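You operate a simulated robot arm through the tools that you are given. There is no shell and no other tool.

You are at the controls of a simulated robot arm. One attempt, no reset.

Task
Put one scoop of rice into the big steel bowl and pour about 200 ml of water over it.
Fine: full scoops from the rice tub with the large measuring scoop; water from the slim jar. Scoop and jar go back. Set down upright: what you pick out, slim jar.
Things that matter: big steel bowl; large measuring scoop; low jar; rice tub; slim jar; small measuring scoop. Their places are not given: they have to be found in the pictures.

Only the result counts: the job must be done as asked and must still hold three seconds after the hand-in. Knocking over, shifting, dropping, spilling or breaking anything else fails it.

Robot
A 6-joint arm with a two-finger parallel gripper, fixed in place. Base frame: the origin is at the foot of the arm, x ahead of it, y to its left, z up; the work surface is at about z = 0.88. Lengths are in m, angles in rad, forces in N, time in s.
With the tool pointing down near the work surface it reaches from about 0.36 to 0.82 m from the base axis. Its first joint turns from -2.897 to 2.897 rad. Payload 3.91 kg.
The tool frame sits at the grasp point between the pads (the TCP): z along the fingers, y along the line on which they close. The tips reach 0.03 m beyond it. The gripper opens to 0.11 m. The fingers are 0.02 m wide and 0.01 m thick; the gripper's body (0.048 by 0.112 m) begins 0.055 m behind the TCP.
Orientation is that of the tool frame in the base frame, as a unit quaternion [x, y, z, w]. With the fingers straight down and closing along the base's y, the tool's x points along the base's -x, its y along +y and its z along -z.

Tools
- The arm moves only by the tool apply_moves. Its argument "series" is one flat list of numbers, 6 for each row, row after row: the shift along the base's x, y, z in m, then the turn, a rotation vector about the base's x, y, z in rad. In form: [x, y, z, wx, wy, wz, x, y, z, wx, wy, wz, ...]. A call has 1 to 20 rows; each row shifts and turns the commanded pose from where the row before left it. "gripper" is the finger opening in m, from 0 to 0.11, set as the call begins (left out, the last holds). Each row takes 0.2 s and may step no farther than 0.05 m and 0.15 rad from the row before; otherwise, or with a gripper value out of range, the whole call is refused. Where a pose cannot be reached the arm comes as near as it can. A force on the tool above 90 N (or 10 N above the force at the start of the call, whichever is more), or a blocked arm, ends the call early, and 0.2 s more pass. Each finger travels about 0.045 m/s and halts on what it meets, pressing with about 23 N; the grip force reading is that of the motor and also rises with nothing between the fingers. The clock runs only during rows and for 0.2 s after the last one: add rows that do not move to give the fingers time. The reply holds the time, the measured pose of the TCP, the force on the tool along the base axes, the opening and the grip force, in the units named above and with some noise, with the torque about the TCP (base axes, N m) and any sound that the robot's microphone picked up.
- Cameras (640 x 400 px; columns grow to the right, rows downward): "scene" is fixed at [0.0464, -0.665, 1.6651]; the picture's right is [0.74, -0.67, 0.00], its down [-0.30, -0.33, -0.90] and it looks along [0.60, 0.66, -0.44] (base axes); focal length 351 px, centre (320, 200). "wrist" rides on the gripper at [0.077, 0.007, -0.114] in the tool frame; the picture's right is [-0.09, 1.00, 0.00], its down [-0.80, -0.07, -0.59] and it looks along [-0.59, -0.05, 0.80] (tool axes); focal length 270 px, centre (320, 200).
- snapshot(camera): a new picture of that camera. No time passes.
- move_column(by): slides the trunk up (or, below 0, down) by that many m; the arm rides with it, the base frame stays. It gives what a move gives, with no picture.
- point_at(camera, pixels): for up to 12 pixels [column, row] of the newest picture of that camera ("zoom" is the newest enlarged one), the place [x, y, z] in the base frame of the surface seen there, good to about 0.002 m, but the place of the scene camera against the robot may be out by one fixed shift of up to 0.025 m in any direction. No time passes.
- zoom(camera, box): a new picture of the part [left, top, right, bottom] of that camera's present view, enlarged. No time passes.
- hand_in(): hands the job in; it is judged then, once.

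Leave the gripper open and the arm clear of the work at the hand-in unless told otherwise.

The tools are called after "Call:" as name(argument=value, ...) on one line, values as JSON. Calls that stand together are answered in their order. apply_moves: Moves the arm, as the interface text tells. Its arguments: {"type":"object","properties":{"series":{"type":"array"},"gripper":{"type":"number"}},"required":["series"]} The other tools are called the same way: move_column (by) slides the trunk up or down; snapshot (camera) takes a picture; point_at (camera, pixels) gives the place of the surface under pixels of a picture; zoom (camera, box) takes an enlarged picture of a part of a camera's view; hand_in () hands the job in.

At the start:

```text
clock: 0.0
tcp_pos: [0.3954, 0.1528, 1.3558]
orientation: [0.0, 1.0, 0.0, 0.0]
wrist_force: [-0.5, -0.1, -0.1]
torque: [-0.02, -0.01, -0.02]
gripper_width: 0.1099
finger_force: 0.0
trunk travel left (down, up): [-0.575, 0.035]
```

scene: 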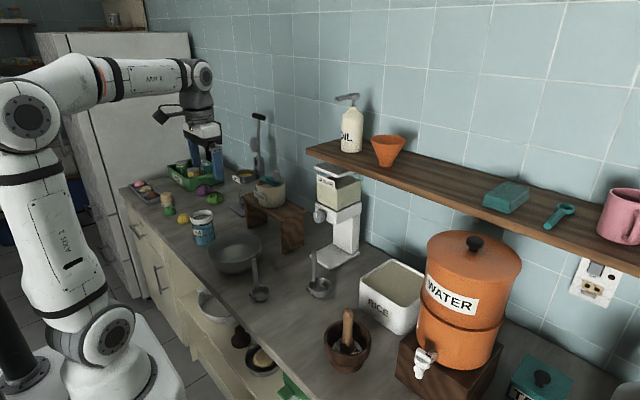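
wrist: 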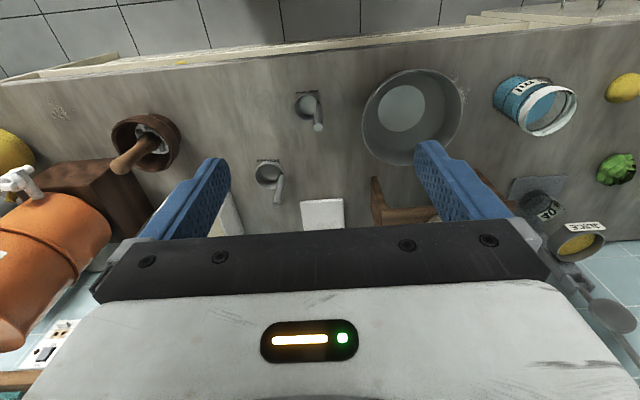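

I see the counter with a steel bowl near (235,252), two measuring scoops near (258,285) and (318,285), the rice tub near (390,295), a water dispenser, and other items. I'll zoom in to find the jars and the details.

Call:
zoom(camera="scene", box=[180, 160, 340, 310])

Call:
zoom(camera="scene", box=[300, 220, 560, 400])

Call:
zoom(camera="scene", box=[120, 140, 280, 250])

Call:
zoom(camera="wrist", box=[220, 60, 640, 260])

```text
2.67 times, centred on (260, 235) of scene
```

zoom: 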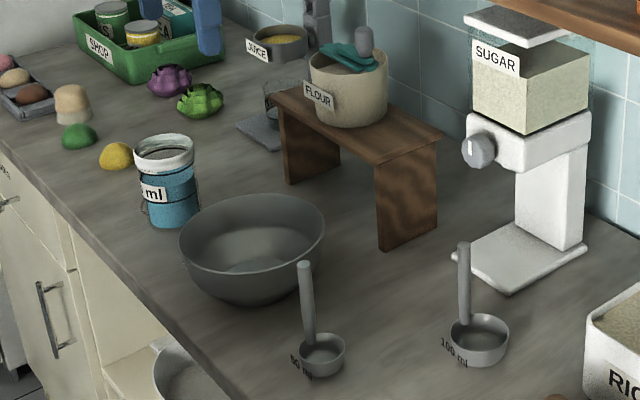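

```text
2.22 times, centred on (430, 310) of scene
```

zoom: 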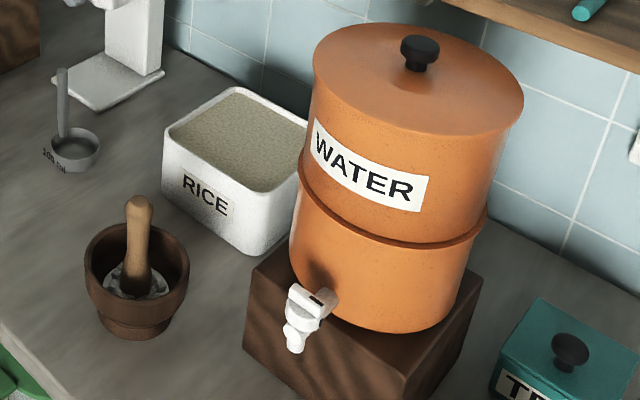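

```text
3.64 times, centred on (200, 195) of scene
```

zoom: 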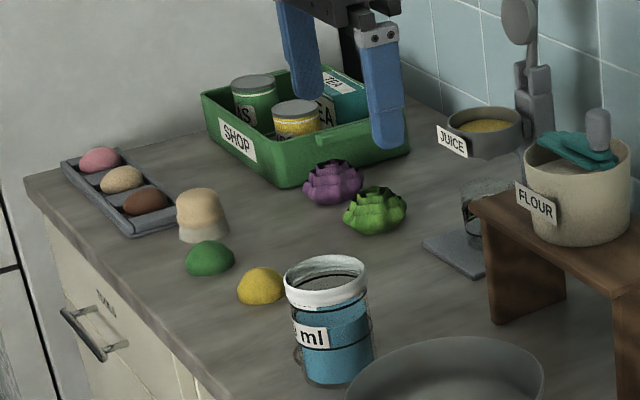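

```text
1.52 times, centred on (430, 160) of wrist
```

zoom: 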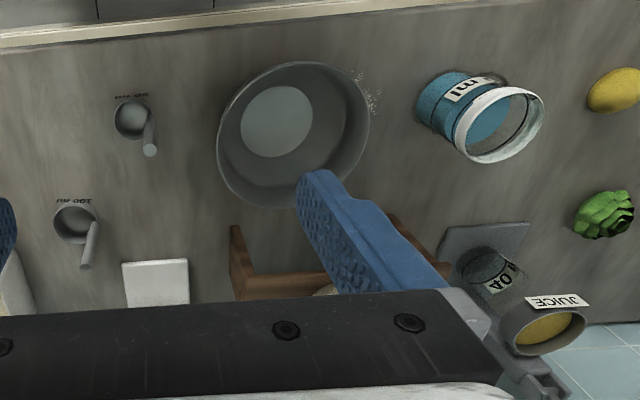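

I need to identify the slim jar and low jar. I'll zoom more on the jar at (203,225), the jar behind the bench (245,205), and the scoops.

Call:
zoom(camera="scene", box=[180, 200, 230, 250])

Call:
zoom(camera="scene", box=[220, 165, 270, 225])

Call:
zoom(camera="wrist", box=[480, 60, 640, 160])

Call:
zoom(camera="wrist", box=[480, 160, 640, 280])

Call:
zoom(camera="scene", box=[240, 240, 340, 310])

```text
8.00 times, centred on (205, 225) of scene
```

zoom: 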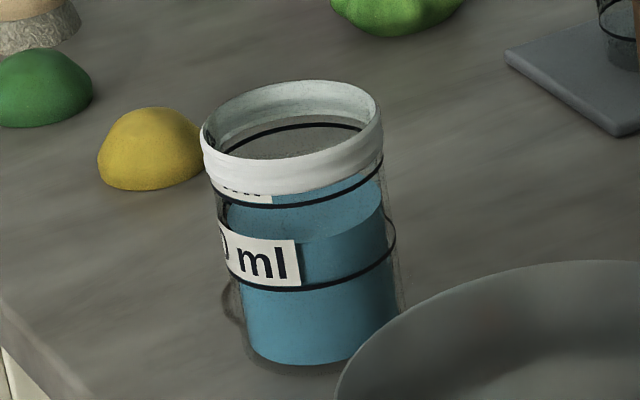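

```text
6.67 times, centred on (245, 195) of scene
```

zoom: 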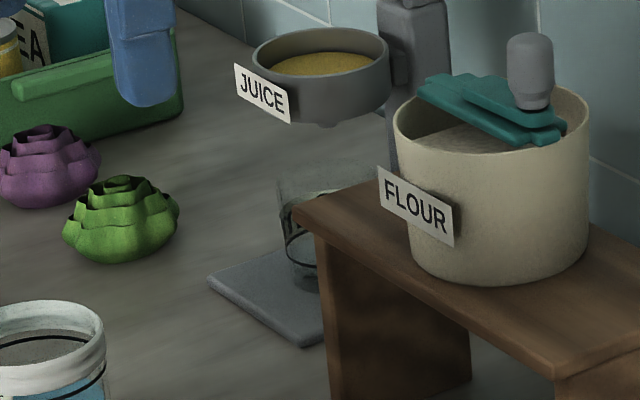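

```text
4.00 times, centred on (560, 110) of wrist
```

zoom: 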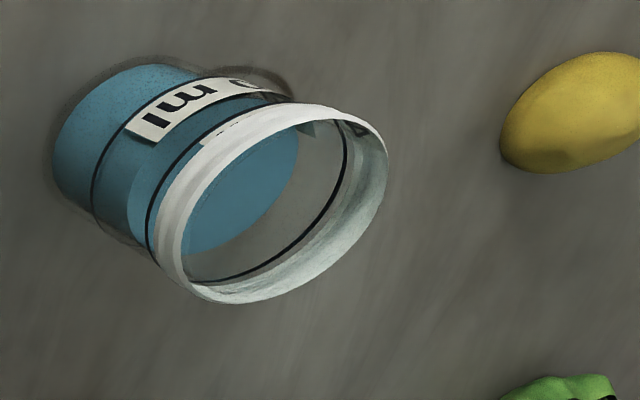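

```text
3.33 times, centred on (560, 220) of wrist
```

zoom: 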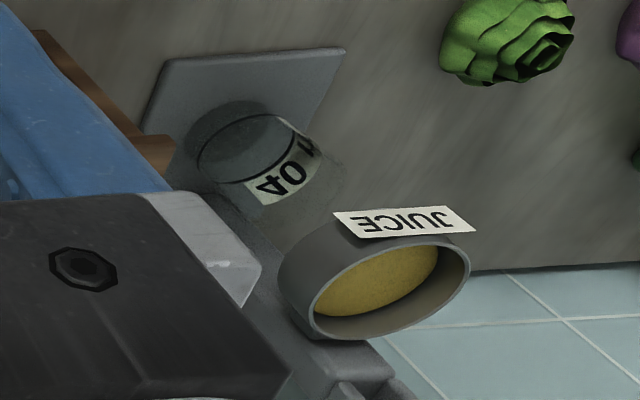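

```text
5.71 times, centred on (290, 275) of scene
```

zoom: 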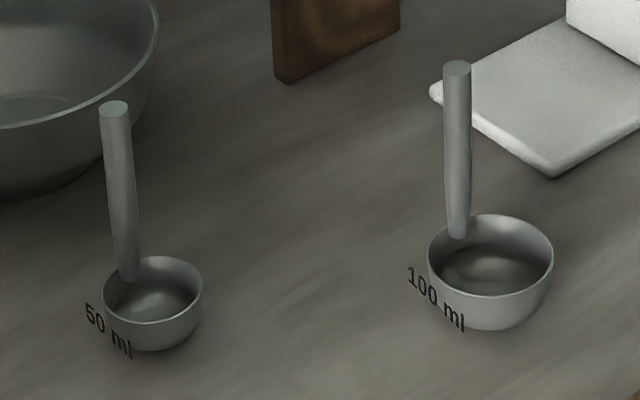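

I'll get 3D positions of the key objects from the scene camera.

Call:
point_at(camera="scene", pixels=[[203, 214], [205, 246], [235, 262], [210, 250], [262, 245], [254, 258], [260, 293], [312, 254], [320, 287], [390, 285], [362, 285], [418, 315]])

Call:
point_at(camera="wrist", pixels=[[400, 105], [367, 110], [463, 110], [303, 98], [318, 127], [263, 170], [277, 200], [320, 215], [540, 95], [575, 105], [543, 205], [150, 120]])

```text
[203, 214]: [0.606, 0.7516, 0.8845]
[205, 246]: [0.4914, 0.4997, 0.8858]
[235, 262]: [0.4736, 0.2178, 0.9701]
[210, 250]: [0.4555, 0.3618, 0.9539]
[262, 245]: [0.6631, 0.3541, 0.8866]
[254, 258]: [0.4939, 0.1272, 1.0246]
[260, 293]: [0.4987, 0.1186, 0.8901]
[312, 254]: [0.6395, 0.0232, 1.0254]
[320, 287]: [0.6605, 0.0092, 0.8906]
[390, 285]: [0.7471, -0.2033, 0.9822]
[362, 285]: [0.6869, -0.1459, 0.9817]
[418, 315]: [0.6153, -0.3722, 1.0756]
```

```text
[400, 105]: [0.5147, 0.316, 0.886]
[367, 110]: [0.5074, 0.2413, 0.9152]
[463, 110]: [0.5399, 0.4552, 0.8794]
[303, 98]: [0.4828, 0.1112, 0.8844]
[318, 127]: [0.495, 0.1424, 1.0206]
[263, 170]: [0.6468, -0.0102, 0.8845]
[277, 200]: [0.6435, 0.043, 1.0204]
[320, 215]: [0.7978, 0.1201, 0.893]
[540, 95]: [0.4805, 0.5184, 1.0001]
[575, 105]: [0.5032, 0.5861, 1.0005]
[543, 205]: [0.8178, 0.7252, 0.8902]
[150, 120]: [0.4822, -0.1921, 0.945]
```

Now I'll move the arm left so that the wrist camera can look at the jar and the pad with the glass more closely. That is high above everything (z≈1.3).

Call:
apply_moves(series=[-0.01, 0.043, 0, 0, 0, 0, -0.01, 0.043, 0, 0, 0, 0, -0.01, 0.043, -0.01, 0, 0, 0, -0.01, 0.043, -0.01, 0, 0, 0, -0.01, 0.043, -0.01, 0, 0, 0, -0.01, 0.043, -0.01, 0, 0, 0, -0.01, 0.043, -0.01, 0, 0, 0, -0.01, 0.043, -0.01, 0, 0, 0])

Call:
snapshot(camera="wrist")

Call:
snapshot(camera="scene")

```text
clock: 1.8
tcp_pos: [0.3168, 0.4959, 1.293]
orientation: [0.0, 1.0, -0.001, -0.001]
wrist_force: [-0.1, 0.8, -0.2]
torque: [-0.06, 0.0, 0.03]
gripper_width: 0.1097
finger_force: 0.1
trunk travel left (down, up): [-0.575, 0.035]
```

```text
taken
```

wrist: 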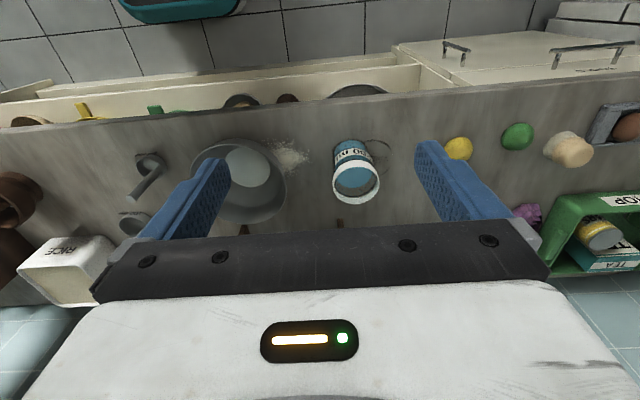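

```text
taken
```

scene: 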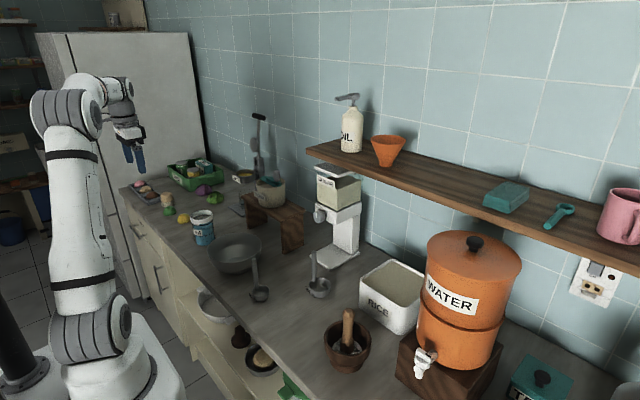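

I see the jar at (355,170) and a faint ring next to it at (378,155), so I'll zoom in there.

Call:
zoom(camera="wrist", box=[300, 110, 420, 220])

Call:
zoom(camera="wrist", box=[180, 110, 320, 230])

Call:
zoom(camera="scene", box=[110, 150, 250, 260])

```text
3.64 times, centred on (360, 165) of wrist
```

zoom: 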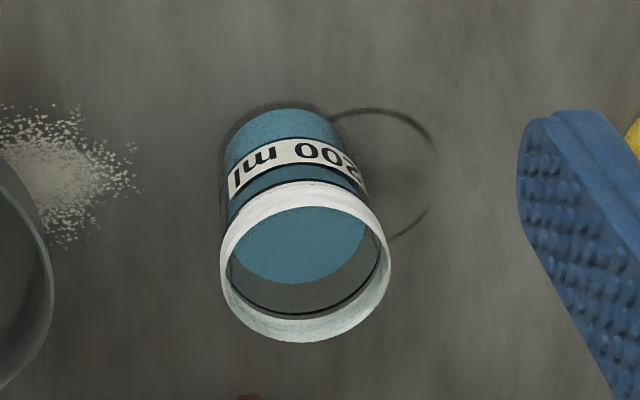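

```text
3.33 times, centred on (250, 170) of wrist
```

zoom: 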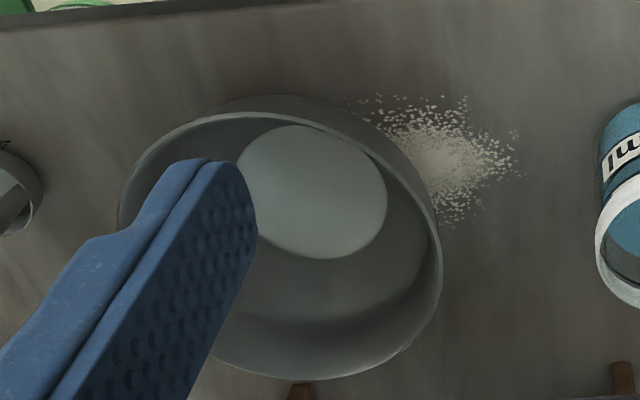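

```text
3.64 times, centred on (180, 205) of scene
```

zoom: 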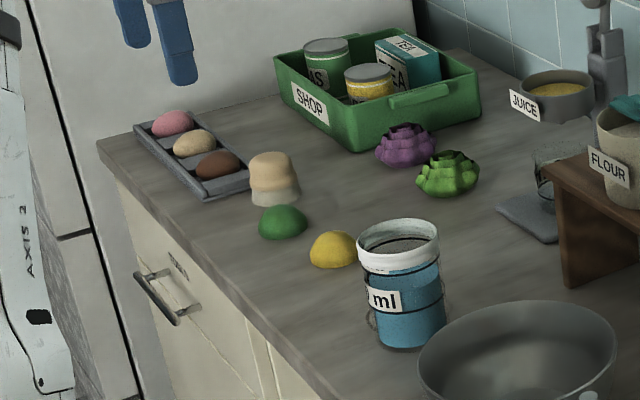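

The water jar has two marks, one reading "200 ml". I want a better look at the other glass ("40…") on the pad by the juicer, so I'll move closer and tilt the tool forward.

Call:
apply_moves(series=[0.04, 0.03, 0, 0, -0.15, 0, 0.04, 0.03, 0, 0, -0.15, 0, 0.04, 0.03, 0, 0, -0.15, 0, 0, 0.03, 0, 0, -0.1, 0])

Call:
snapshot(camera="wrist")

Call:
zoom(camera="wrist", box=[240, 120, 480, 240])

```text
clock: 2.8
tcp_pos: [0.4392, 0.6176, 1.2944]
orientation: [0.0, 0.962, 0.0, 0.274]
wrist_force: [0.8, 1.0, 0.3]
torque: [0.0, -0.01, 0.0]
gripper_width: 0.1101
finger_force: 0.0
trunk travel left (down, up): [-0.575, 0.035]
```

```text
taken
```

wrist: 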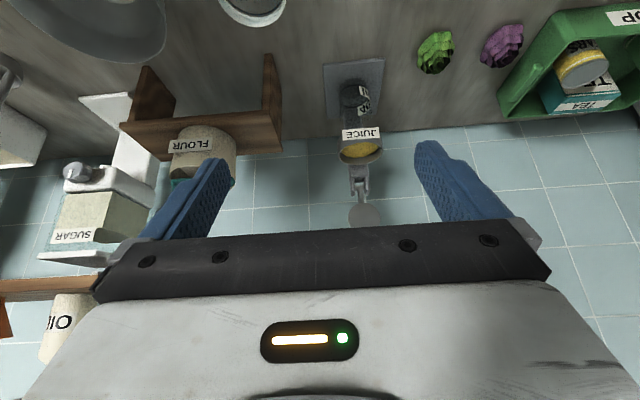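

```text
2.67 times, centred on (360, 180) of wrist
```

zoom: 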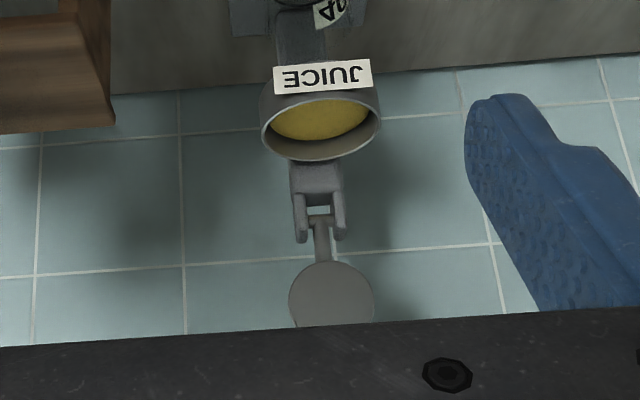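

Now a zoom on the glass under the juicer at (358,100).

Call:
zoom(camera="wrist", box=[310, 40, 410, 170])

Call:
zoom(camera="scene", box=[150, 280, 330, 400])

Call:
zoom(camera="scene", box=[0, 0, 160, 100])

Call:
zoom(camera="scene", box=[480, 300, 640, 400])

```text
3.08 times, centred on (360, 105) of wrist
```

zoom: 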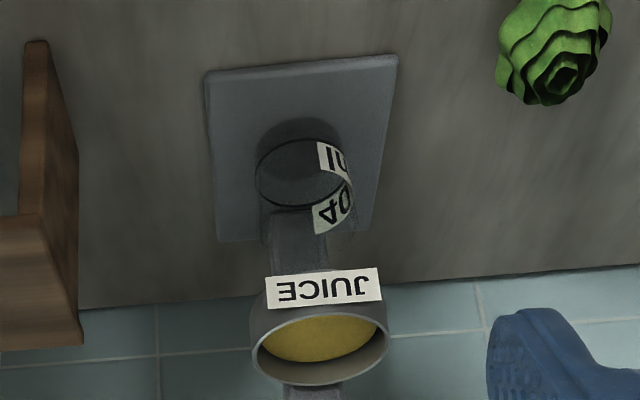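

```text
3.33 times, centred on (240, 340) of scene
```

zoom: 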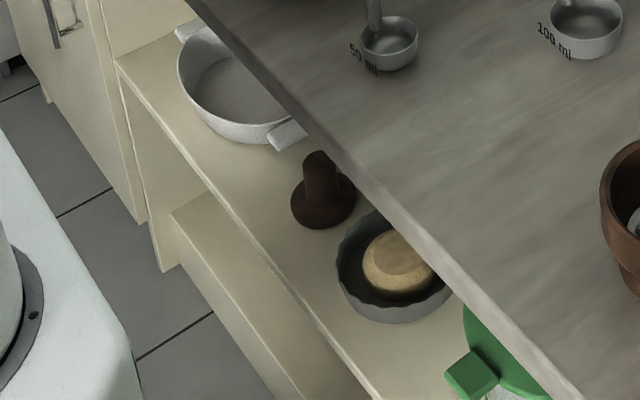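

```text
4.00 times, centred on (80, 50) of scene
```

zoom: 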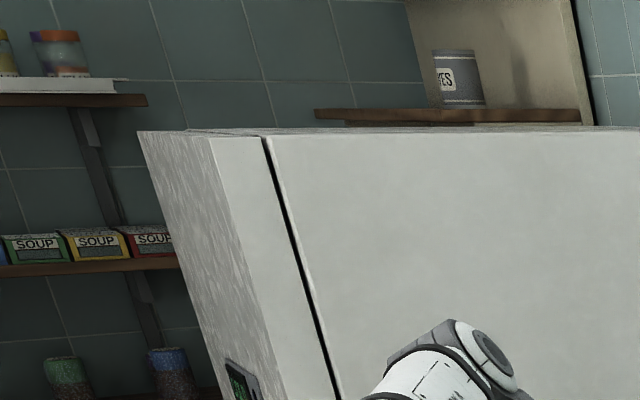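

```text
4.00 times, centred on (560, 350) of scene
```

zoom: 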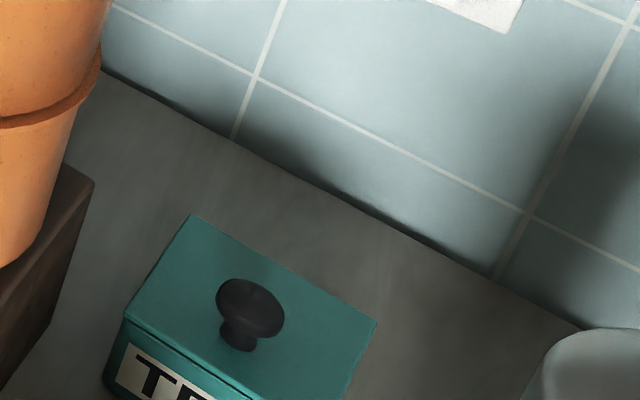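

The glass is part of the juicer (a 40 ml mark). There's a gray cylinder at the lower right corner of the scene (620,390), so I'll look at the right end of the counter. I'll untilt and sweep to the right at safe height, x≈0.40.

Call:
apply_moves(series=[-0.01, -0.048, 0, 0, 0.15, 0, -0.01, -0.048, 0, 0, 0.15, 0, -0.01, -0.048, 0, 0, 0.15, 0, -0.01, -0.048, 0, 0, 0.1, 0, 0, -0.048, 0, 0, 0, 0, 0, -0.048, 0, 0, 0, 0, 0, -0.048, 0, 0, 0, 0, 0, -0.048, 0, 0, 0, 0, 0, -0.048, 0, 0, 0, 0, 0, -0.048, 0, 0, 0, 0, 0, -0.048, 0, 0, 0, 0, 0, -0.048, 0, 0, 0, 0, 0, -0.048, 0, 0, 0, 0, 0, -0.048, 0, 0, 0, 0, 0, -0.048, 0, 0, 0, 0])

Call:
snapshot(camera="wrist")

```text
clock: 6.0
tcp_pos: [0.3931, -0.1043, 1.2949]
orientation: [0.0, 1.0, 0.0, -0.001]
wrist_force: [0.3, 0.2, 0.4]
torque: [0.0, 0.03, 0.01]
gripper_width: 0.1102
finger_force: 0.1
trunk travel left (down, up): [-0.575, 0.035]
```

```text
taken
```

wrist: 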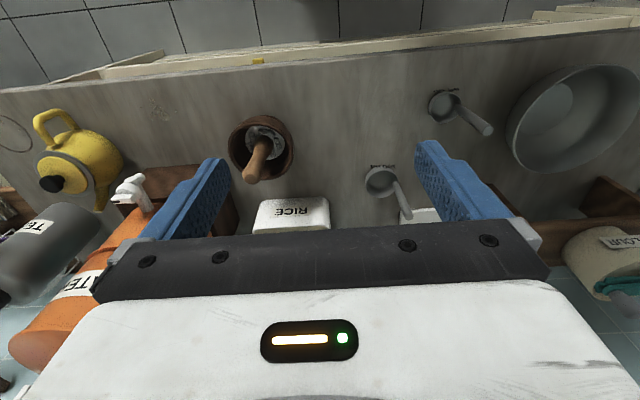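

I see a yellow kettle, a gray canister with a label, and a ring at the far left (10,130). I'll go further right.

Call:
apply_moves(series=[-0.005, -0.048, 0, 0, 0, 0, -0.005, -0.048, 0, 0, 0, 0, -0.005, -0.048, 0, 0, 0, 0, -0.005, -0.048, 0, 0, 0, 0, -0.005, -0.048, 0, 0, 0, 0, -0.005, -0.048, 0, 0, 0, 0, -0.005, -0.048, 0, 0, 0, 0])

Call:
snapshot(camera="wrist")

```text
clock: 7.6
tcp_pos: [0.3585, -0.4456, 1.2966]
orientation: [0.0, 1.0, 0.0, 0.0]
wrist_force: [-0.7, -0.7, 0.2]
torque: [0.01, 0.01, 0.03]
gripper_width: 0.11
finger_force: 0.0
trunk travel left (down, up): [-0.575, 0.035]
```

```text
taken
```

wrist: 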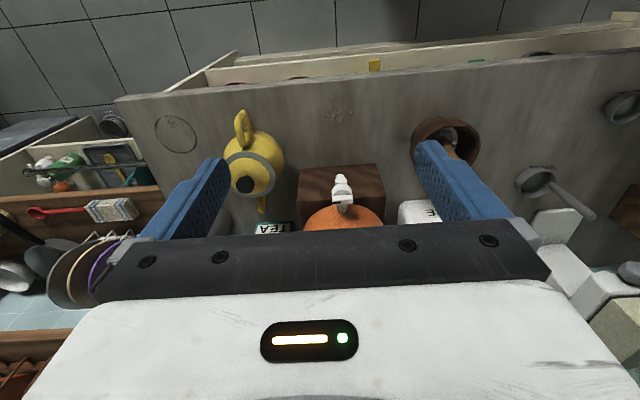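

No jars at this end. I'll zoom in the scene camera around the bench and sugar machine, and sweep back left to view the area from the middle.

Call:
zoom(camera="scene", box=[225, 170, 355, 270])

Call:
zoom(camera="scene", box=[228, 180, 258, 215])

Call:
zoom(camera="scene", box=[480, 170, 640, 270])

Call:
zoom(camera="wrist", box=[0, 90, 230, 300])

```text
4.00 times, centred on (290, 220) of scene
```

zoom: 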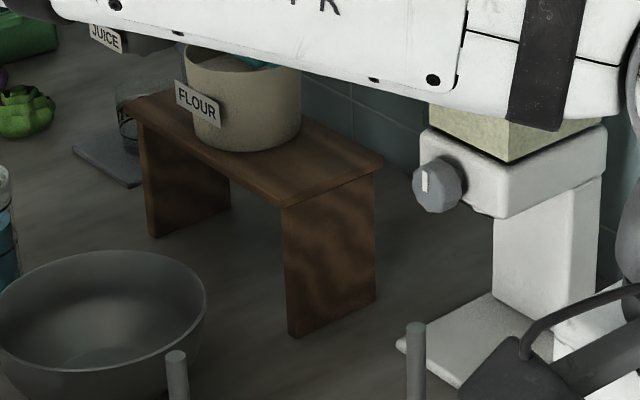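

```text
11.43 times, centred on (243, 198) of scene
```

zoom: 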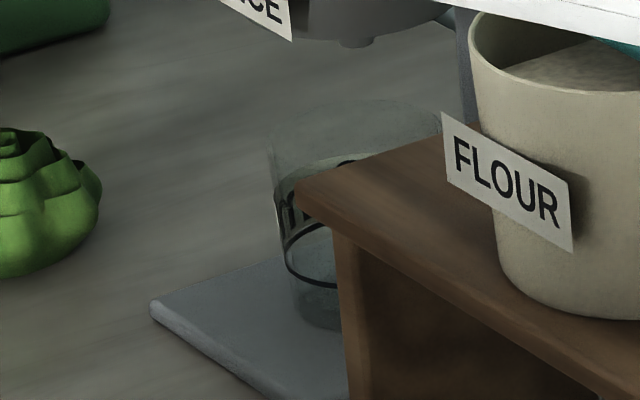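

```text
4.00 times, centred on (560, 220) of scene
```

zoom: 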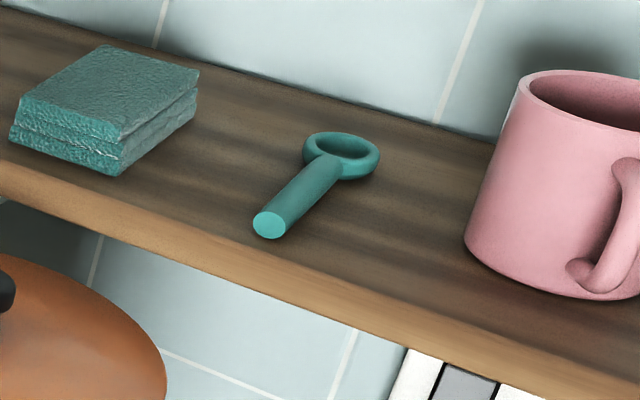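

```text
1.90 times, centred on (115, 195) of wrist
```

zoom: 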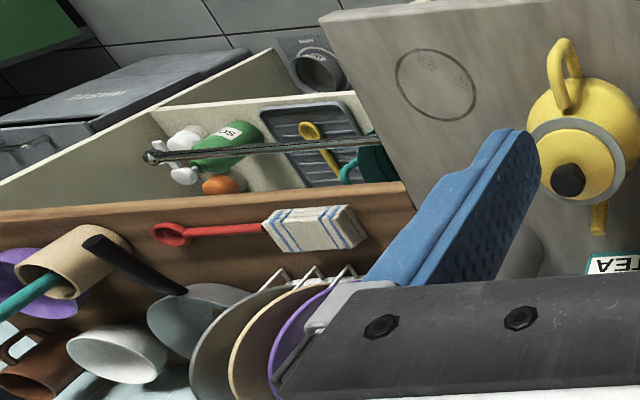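

The front jar (0.083 m wide, ~0.12 m tall, blue water, marked "200 ml") is the slim jar. The shorter empty glass under the juicer must be the low jar. The scoop marked 100 ml is the larger one. Next I'll go above the large scoop to measure it.

Call:
apply_moves(series=[0.006, 0.045, 0, 0, 0, 0, 0.006, 0.045, 0, 0, 0, 0, 0.006, 0.045, 0, 0, 0, 0, 0.006, 0.045, 0, 0, 0, 0, 0.006, 0.045, -0.01, 0, 0, 0, 0.006, 0.045, -0.02, 0, 0, 0, 0.006, 0.045, -0.02, 0, 0, 0, 0.006, 0.045, -0.02, 0, 0, 0, 0.006, 0.045, -0.02, 0, 0, 0, 0.006, 0.041, -0.01, 0, 0, 0])

Call:
snapshot(camera="wrist")

Call:
zoom(camera="wrist", box=[220, 100, 420, 240])

```text
clock: 9.8
tcp_pos: [0.4223, 0.0074, 1.1973]
orientation: [0.001, 1.0, 0.0, 0.0]
wrist_force: [1.0, -0.1, 0.3]
torque: [-0.01, 0.03, -0.05]
gripper_width: 0.1099
finger_force: 0.1
trunk travel left (down, up): [-0.575, 0.035]
```

```text
taken
```

wrist: 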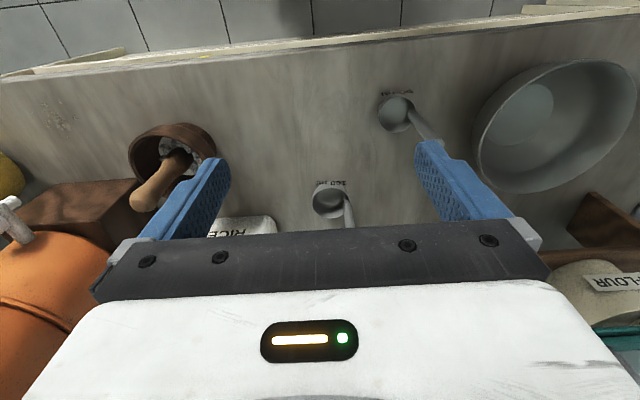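

```text
2.86 times, centred on (320, 170) of wrist
```

zoom: 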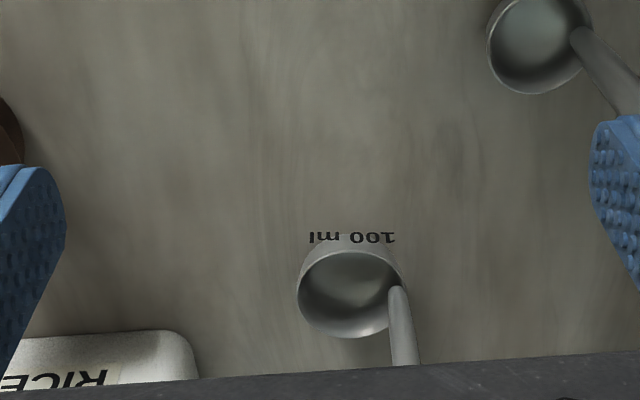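

I'll measure the large scoop's rim and handle points, and the small scoop.

Call:
point_at(camera="zoom", pixels=[[300, 290], [402, 275], [350, 251], [345, 337], [350, 290], [394, 292], [397, 310], [400, 330], [406, 360], [390, 285], [480, 40], [615, 60]])

Call:
point_at(camera="wrist", pixels=[[245, 222], [275, 222], [230, 228], [535, 110], [480, 130], [636, 100], [560, 62], [520, 190]])

```text
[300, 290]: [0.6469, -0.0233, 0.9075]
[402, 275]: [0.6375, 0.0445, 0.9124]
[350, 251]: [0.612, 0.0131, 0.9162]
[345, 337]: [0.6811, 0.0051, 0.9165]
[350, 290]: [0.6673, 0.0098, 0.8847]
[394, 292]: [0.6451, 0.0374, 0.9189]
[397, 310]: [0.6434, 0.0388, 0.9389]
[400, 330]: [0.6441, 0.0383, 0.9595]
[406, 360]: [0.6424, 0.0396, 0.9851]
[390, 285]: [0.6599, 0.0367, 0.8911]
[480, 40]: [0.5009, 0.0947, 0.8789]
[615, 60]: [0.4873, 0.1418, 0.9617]
```

```text
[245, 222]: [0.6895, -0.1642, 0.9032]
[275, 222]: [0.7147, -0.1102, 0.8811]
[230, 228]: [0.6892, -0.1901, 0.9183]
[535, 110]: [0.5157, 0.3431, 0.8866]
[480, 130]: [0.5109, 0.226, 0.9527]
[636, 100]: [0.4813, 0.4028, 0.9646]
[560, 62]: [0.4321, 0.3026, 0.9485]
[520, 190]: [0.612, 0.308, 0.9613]
```

The large scoop: cup centre ≈ (0.647, 0.010), rim z 0.917, handle vertical at ≈ (0.647, 0.043), top z≈1.02. I'll check clearance to the sugar machine and find the tub dimensions with the scene camera.

Call:
snapshot(camera="scene")

Call:
point_at(camera="scene", pixels=[[320, 214], [317, 172], [318, 200], [345, 190], [330, 265], [316, 262], [374, 264], [360, 283], [420, 300], [392, 333], [392, 280], [400, 268]])

Call:
zoom(camera="scene", box=[290, 150, 450, 350])

```text
taken
```

scene: 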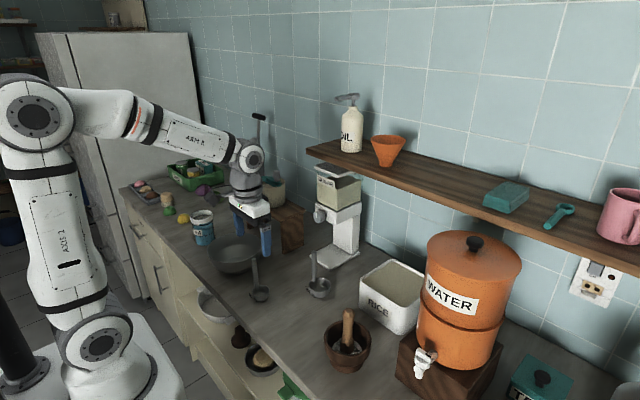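

```text
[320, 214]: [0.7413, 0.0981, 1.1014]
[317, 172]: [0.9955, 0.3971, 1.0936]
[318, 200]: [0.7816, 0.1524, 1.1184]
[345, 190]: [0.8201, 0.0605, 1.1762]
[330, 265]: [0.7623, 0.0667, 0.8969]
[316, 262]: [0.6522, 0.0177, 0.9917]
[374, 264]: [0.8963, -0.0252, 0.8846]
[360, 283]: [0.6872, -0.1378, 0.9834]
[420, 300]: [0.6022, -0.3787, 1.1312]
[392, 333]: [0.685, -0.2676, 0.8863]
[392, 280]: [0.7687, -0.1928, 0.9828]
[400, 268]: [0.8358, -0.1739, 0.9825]
```

```text
2.00 times, centred on (370, 250) of scene
```

zoom: 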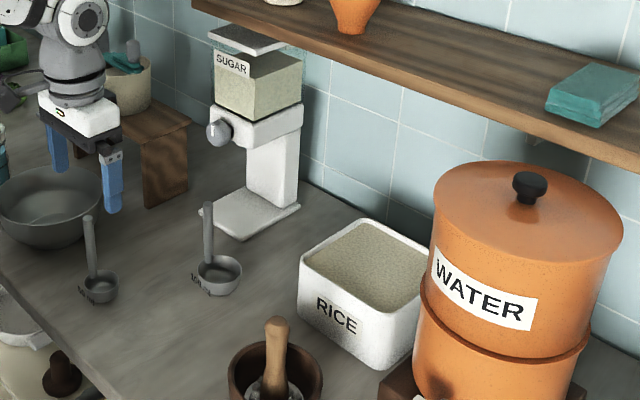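

The gripper clears the sugar machine knob at about x 0.74. Before grasping I'll look at the rice tub with the wrist camera, moving right and tilting forward.

Call:
apply_moves(series=[0, -0.045, 0.01, 0, -0.15, 0, 0, -0.045, 0.01, 0, -0.15, 0, 0, -0.045, 0.01, 0, -0.15, 0, 0, -0.04, 0.01, 0, -0.1, 0])

Call:
snapshot(camera="wrist")

```text
clock: 10.8
tcp_pos: [0.424, -0.1709, 1.2364]
orientation: [0.001, 0.962, 0.0, 0.273]
wrist_force: [0.4, -1.0, 0.6]
torque: [0.0, -0.04, 0.02]
gripper_width: 0.1101
finger_force: 0.1
trunk travel left (down, up): [-0.575, 0.035]
```

```text
taken
```

wrist: 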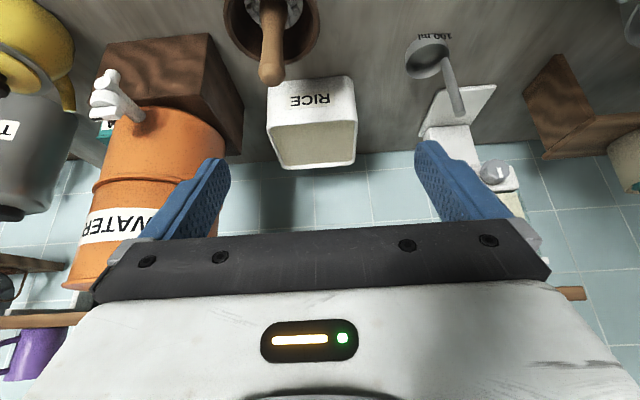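

Call:
zoom(camera="wrist", box=[250, 60, 380, 180])

Call:
point_at(camera="wrist", pixels=[[270, 120], [355, 117], [281, 167], [355, 162], [278, 123], [350, 122], [285, 160], [349, 157], [315, 142], [225, 150], [215, 118], [452, 100]])

```text
3.33 times, centred on (315, 120) of wrist
```

zoom: 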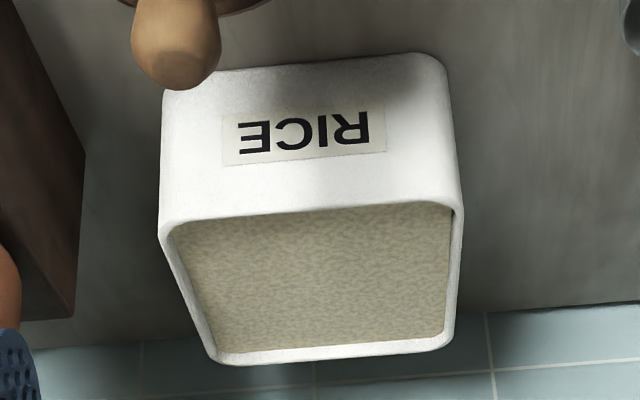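

```text
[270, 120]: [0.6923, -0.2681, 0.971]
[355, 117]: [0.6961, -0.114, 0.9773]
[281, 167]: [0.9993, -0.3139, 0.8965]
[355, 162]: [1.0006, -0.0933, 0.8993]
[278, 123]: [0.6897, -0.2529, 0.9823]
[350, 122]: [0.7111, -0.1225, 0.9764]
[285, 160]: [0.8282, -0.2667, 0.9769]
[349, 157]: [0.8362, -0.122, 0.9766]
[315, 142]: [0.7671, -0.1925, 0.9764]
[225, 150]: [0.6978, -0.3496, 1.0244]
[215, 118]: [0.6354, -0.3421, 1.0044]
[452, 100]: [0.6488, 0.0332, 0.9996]
```

The tub interior is about x 0.70–0.83, y −0.26…−0.12, rim z≈0.983, rice surface z≈0.976. Now I'll untilt and go above the large scoop's handle (0.647, 0.043), with the opening at 0.06.

Call:
apply_moves(series=[0.0319, 0.0306, -0.01, 0, 0.15, 0, 0.0319, 0.0306, -0.01, 0, 0.15, 0, 0.0319, 0.0306, -0.01, 0, 0.15, 0, 0.0319, 0.0306, -0.01, 0, 0.1, 0, 0.0319, 0.0306, -0.01, 0, 0, 0, 0.0319, 0.0306, -0.015, 0, 0, 0, 0.0319, 0.0306, -0.015, 0, 0, 0, 0, 0, 0, 0, 0, 0], gripper=0.06)

Call:
snapshot(camera="wrist")

Call:
zoom(camera="scene", box=[250, 170, 410, 310])

```text
clock: 12.6
tcp_pos: [0.6461, 0.0493, 1.1539]
orientation: [0.0, 1.0, -0.001, -0.001]
wrist_force: [-0.1, 0.1, -0.5]
torque: [-0.03, -0.02, -0.03]
gripper_width: 0.0602
finger_force: 0.1
trunk travel left (down, up): [-0.575, 0.035]
```

```text
taken
```

wrist: 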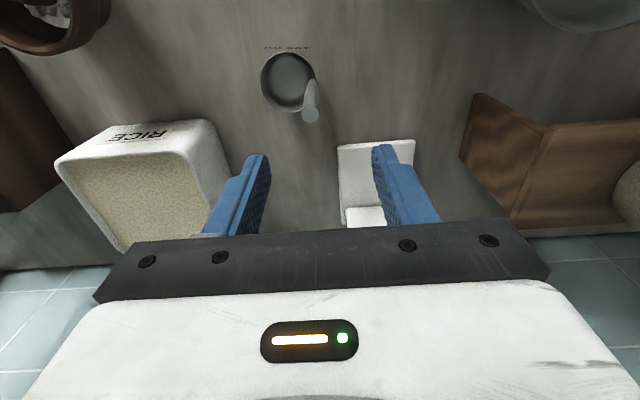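

```text
2.86 times, centred on (330, 240) of scene
```

zoom: 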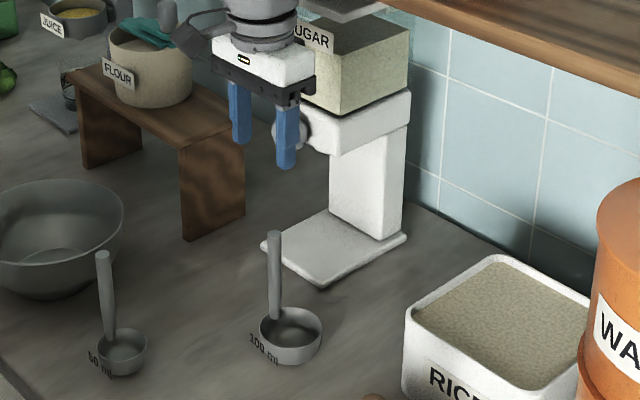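

Above the scoop. Measuring the handle top at (311,115) and the cup rim again from this better view.

Call:
zoom(camera="wrist", box=[240, 30, 360, 140])

Call:
point_at(camera="wrist", pixels=[[311, 115], [305, 115], [317, 115], [311, 109], [311, 100], [262, 82], [288, 53], [308, 70], [285, 110], [287, 85], [120, 195], [70, 165]])

```text
3.64 times, centred on (300, 85) of wrist
```

zoom: 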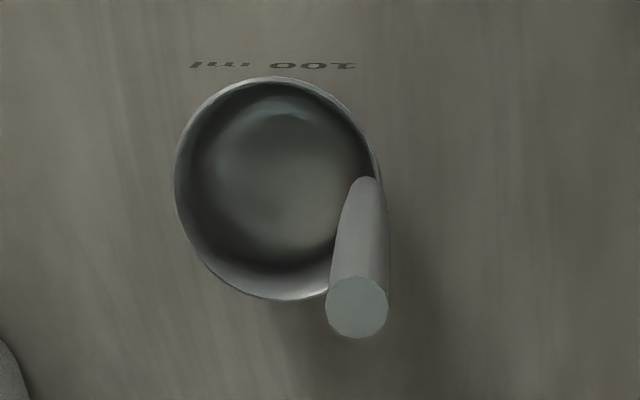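

```text
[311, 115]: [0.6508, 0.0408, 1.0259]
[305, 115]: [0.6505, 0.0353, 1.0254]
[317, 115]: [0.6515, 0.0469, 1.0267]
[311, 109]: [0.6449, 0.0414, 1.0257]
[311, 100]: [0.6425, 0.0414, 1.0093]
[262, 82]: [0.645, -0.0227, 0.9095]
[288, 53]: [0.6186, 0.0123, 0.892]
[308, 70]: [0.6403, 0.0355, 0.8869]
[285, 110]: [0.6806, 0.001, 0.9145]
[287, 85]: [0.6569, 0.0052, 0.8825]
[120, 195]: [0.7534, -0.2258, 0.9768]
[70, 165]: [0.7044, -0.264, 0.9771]
```

Handle axis is (0.650, 0.041), top z 1.026. I'll descend so that the TCP is at z≈0.985, fingers straddling the handle.

Call:
apply_moves(series=[0.003, -0.008, -0.03, 0, 0, 0, 0, 0, -0.04, 0, 0, 0, 0, 0, -0.04, 0, 0, 0, 0, 0, -0.03, 0, 0, 0, 0, 0, -0.029, 0, 0, 0, 0, 0, 0, 0, 0, 0])

Call:
snapshot(camera="wrist")

Call:
zoom(camera="scene", box=[250, 170, 410, 310])

```text
clock: 14.0
tcp_pos: [0.6465, 0.0373, 0.9843]
orientation: [0.0, 1.0, 0.0, 0.0]
wrist_force: [0.4, 0.3, 0.0]
torque: [-0.06, -0.01, 0.02]
gripper_width: 0.0602
finger_force: 0.1
trunk travel left (down, up): [-0.575, 0.035]
```

```text
taken
```

wrist: 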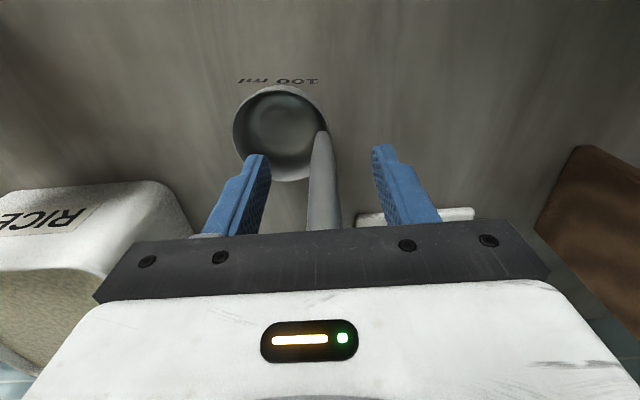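

```text
2.86 times, centred on (330, 240) of scene
```

zoom: 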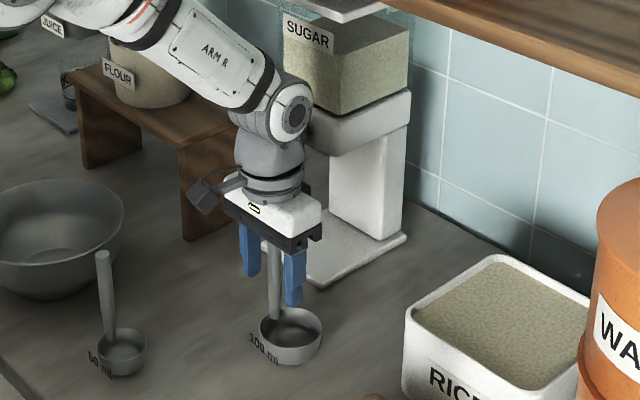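

The TCP reads (0.6465, 0.037), and the handle is slightly off at (0.650, 0.041). I'll nudge by 3 mm, then close on it.

Call:
apply_moves(series=[0.003, 0.0035, 0, 0, 0, 0, 0, 0, 0, 0, 0, 0])

Call:
apply_moves(series=[0, 0, 0, 0, 0, 0, 0, 0, 0, 0, 0, 0, 0, 0, 0, 0, 0, 0, 0, 0, 0, 0, 0, 0, 0, 0, 0, 0, 0, 0, 0, 0, 0, 0, 0, 0], gripper=0.0)

Call:
snapshot(camera="wrist")

```text
clock: 14.6
tcp_pos: [0.6501, 0.04, 0.9865]
orientation: [0.0, 1.0, 0.0, 0.0]
wrist_force: [-0.1, -0.4, -0.9]
torque: [-0.03, -0.01, 0.0]
gripper_width: 0.06
finger_force: 0.0
trunk travel left (down, up): [-0.575, 0.035]
```

```text
clock: 16.0
tcp_pos: [0.6512, 0.041, 0.9857]
orientation: [0.001, 1.0, 0.0, 0.0]
wrist_force: [0.4, -0.6, -0.4]
torque: [0.03, -0.04, 0.01]
gripper_width: 0.0155
finger_force: 23.1
trunk travel left (down, up): [-0.575, 0.035]
```

```text
taken
```

wrist: 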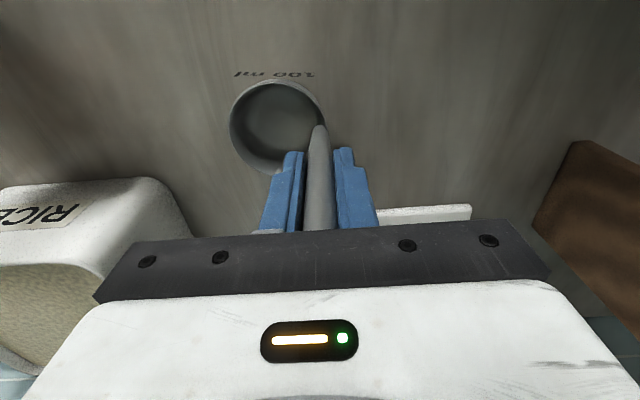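

The handle is gripped (0.0155 m). I'll lift to z≈1.15 and check that the scoop hangs properly.

Call:
apply_moves(series=[0, 0, 0.01, 0, 0, 0, 0, 0, 0.03, 0, 0, 0, 0, 0, 0.04, 0, 0, 0, 0, 0, 0.04, 0, 0, 0, 0, 0, 0.045, 0, 0, 0, 0, 0, 0, 0, 0, 0])

Call:
snapshot(camera="wrist")

Call:
zoom(camera="scene", box=[250, 170, 410, 310])

```text
clock: 17.4
tcp_pos: [0.6481, 0.0399, 1.1472]
orientation: [0.0, 1.0, 0.0, -0.001]
wrist_force: [0.0, -0.5, -0.8]
torque: [0.05, 0.03, 0.01]
gripper_width: 0.0153
finger_force: 23.1
trunk travel left (down, up): [-0.575, 0.035]
```

```text
taken
```

wrist: 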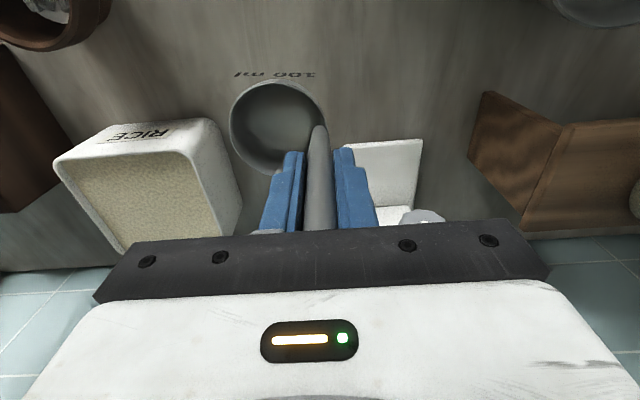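

```text
2.86 times, centred on (330, 240) of scene
```

zoom: 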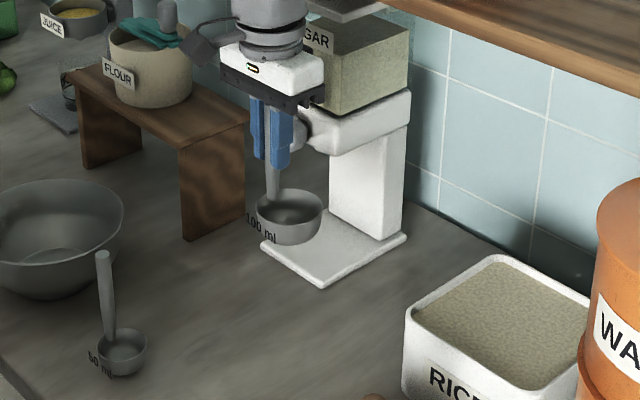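

The scoop hangs well and its text moves with it. Now I'll move over the tub to TCP (0.725, −0.159, 1.15), tilting the mouth toward the robot by 0.6 rad on the way.

Call:
apply_moves(series=[0.0154, -0.04, 0.001, 0, -0.12, 0, 0.0154, -0.04, 0.001, 0, -0.12, 0, 0.0154, -0.04, 0.001, 0, -0.12, 0, 0.0154, -0.04, 0, 0, -0.12, 0, 0.0154, -0.04, 0, 0, -0.12, 0, 0, 0, 0, 0, 0, 0])

Call:
snapshot(camera="wrist")

Call:
zoom(camera="scene", box=[290, 150, 450, 350])

```text
clock: 18.8
tcp_pos: [0.725, -0.1583, 1.1526]
orientation: [0.0, 0.955, -0.001, 0.296]
wrist_force: [0.5, 0.1, -0.4]
torque: [0.02, 0.06, 0.0]
gripper_width: 0.0156
finger_force: 22.8
trunk travel left (down, up): [-0.575, 0.035]
```

```text
taken
```

wrist: 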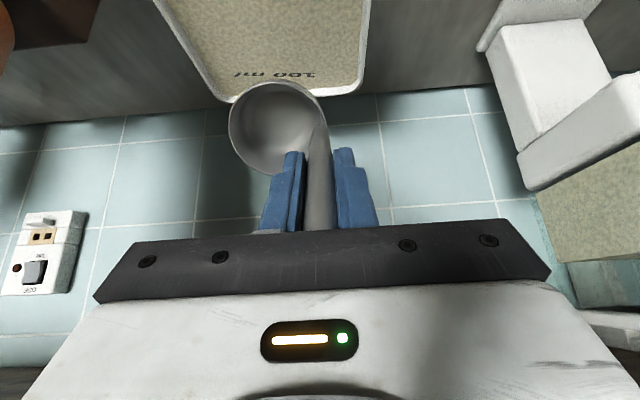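

```text
2.00 times, centred on (370, 250) of scene
```

zoom: 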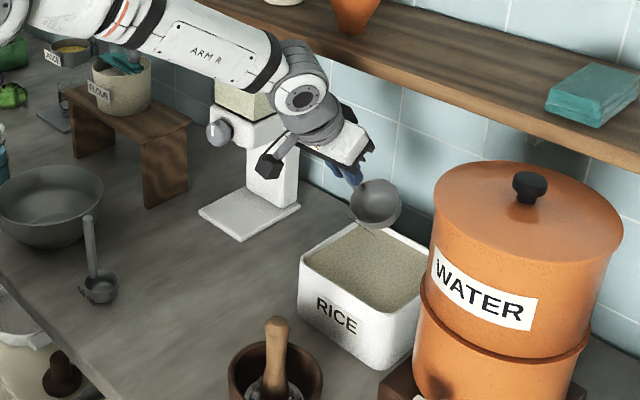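

Over the tub. I'll check where the tub's far edge lies relative to the cup.

Call:
point_at(camera="wrist", pixels=[[222, 93], [228, 100], [352, 88], [360, 86], [200, 60], [366, 30], [274, 84], [230, 140], [322, 105], [280, 172]])

Call:
snapshot(camera="scene")

Call:
point_at(camera="scene", pixels=[[361, 274], [370, 284], [391, 257], [425, 272], [415, 285], [376, 228], [370, 240]])

```text
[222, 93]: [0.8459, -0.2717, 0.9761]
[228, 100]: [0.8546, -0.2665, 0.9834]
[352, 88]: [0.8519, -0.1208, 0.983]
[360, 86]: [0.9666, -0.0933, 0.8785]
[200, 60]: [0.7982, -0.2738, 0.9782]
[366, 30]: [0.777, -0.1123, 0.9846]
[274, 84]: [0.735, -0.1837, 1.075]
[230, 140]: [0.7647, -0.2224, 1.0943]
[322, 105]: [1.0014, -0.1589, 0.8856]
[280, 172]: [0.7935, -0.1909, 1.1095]
```

```text
taken
```

scene: 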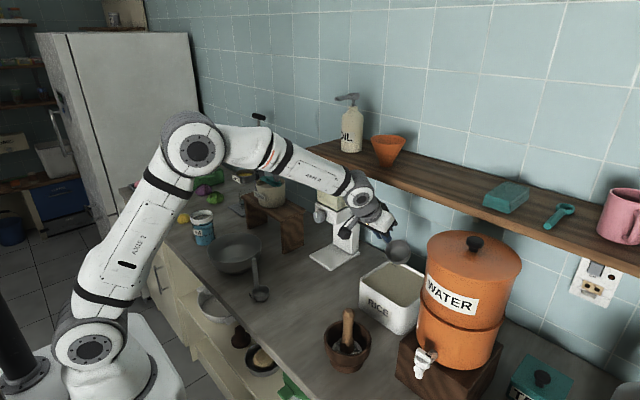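

```text
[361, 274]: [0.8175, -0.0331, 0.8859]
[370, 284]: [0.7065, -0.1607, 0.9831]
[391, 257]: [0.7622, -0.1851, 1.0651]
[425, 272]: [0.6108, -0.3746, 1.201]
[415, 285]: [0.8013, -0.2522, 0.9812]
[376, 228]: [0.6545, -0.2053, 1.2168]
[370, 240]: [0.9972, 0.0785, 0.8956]
```

The geometry matches my model (cup rim edges at x 0.735 and 0.793). Tub interior runs x 0.70–0.845. Next I'll plunge tilted to TCP z≈1.02.

Call:
apply_moves(series=[0.005, 0, -0.03, 0, 0, 0, 0.005, 0, -0.03, 0, 0, 0, 0, 0, -0.02, 0, 0, 0, 0, 0, -0.02, 0, 0, 0, 0, 0, -0.02, 0, 0, 0, 0, 0, -0.013, 0, 0, 0])

Call:
snapshot(camera="wrist")

Call:
zoom(camera="scene", box=[340, 210, 440, 340])

```text
clock: 20.2
tcp_pos: [0.7357, -0.1591, 1.0202]
orientation: [0.0, 0.955, 0.001, 0.295]
wrist_force: [-0.4, -0.4, 0.2]
torque: [0.02, 0.04, -0.01]
gripper_width: 0.0158
finger_force: 22.9
trunk travel left (down, up): [-0.575, 0.035]
```

```text
taken
```

wrist: 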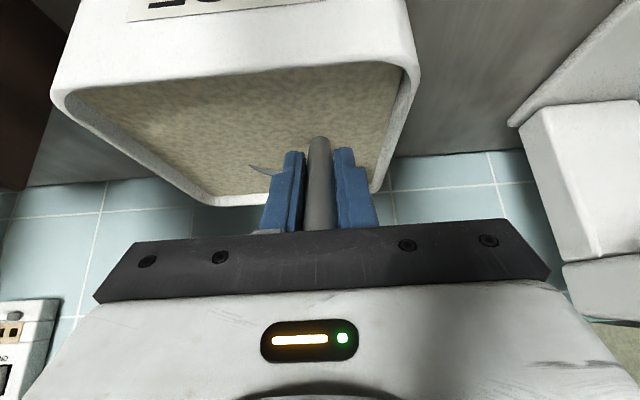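

```text
3.08 times, centred on (390, 275) of scene
```

zoom: 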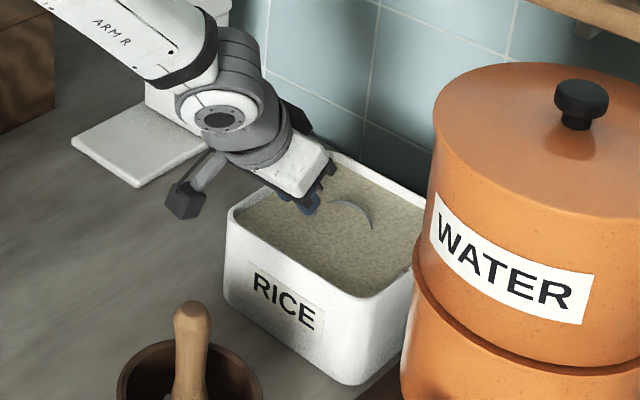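

The rice gives no resistance and the cup is submerged with its upper edge just above the surface. Next I'll bring it upright while drawing it toward me, submerged, then lift straight up.

Call:
apply_moves(series=[-0.01, 0, 0, 0, 0, 0, 0.004, 0, 0.002, 0, 0.12, 0, 0.006, 0, 0.002, 0, 0.12, 0, 0.006, 0, 0.002, 0, 0.12, 0, 0.006, 0, 0.002, 0, 0.12, 0, 0.006, 0, 0.002, 0, 0.12, 0, 0, 0, 0, 0, 0, 0])

Call:
snapshot(camera="wrist")

```text
clock: 21.8
tcp_pos: [0.7546, -0.1585, 1.033]
orientation: [0.0, 1.0, 0.001, -0.001]
wrist_force: [0.4, -0.5, -1.7]
torque: [0.06, -0.02, 0.03]
gripper_width: 0.0158
finger_force: 23.2
trunk travel left (down, up): [-0.575, 0.035]
```

```text
taken
```

wrist: 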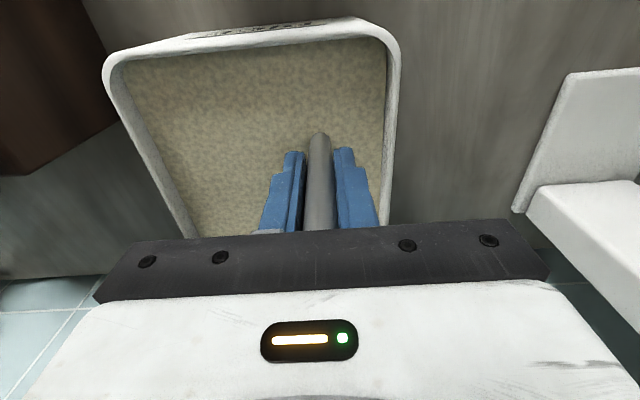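

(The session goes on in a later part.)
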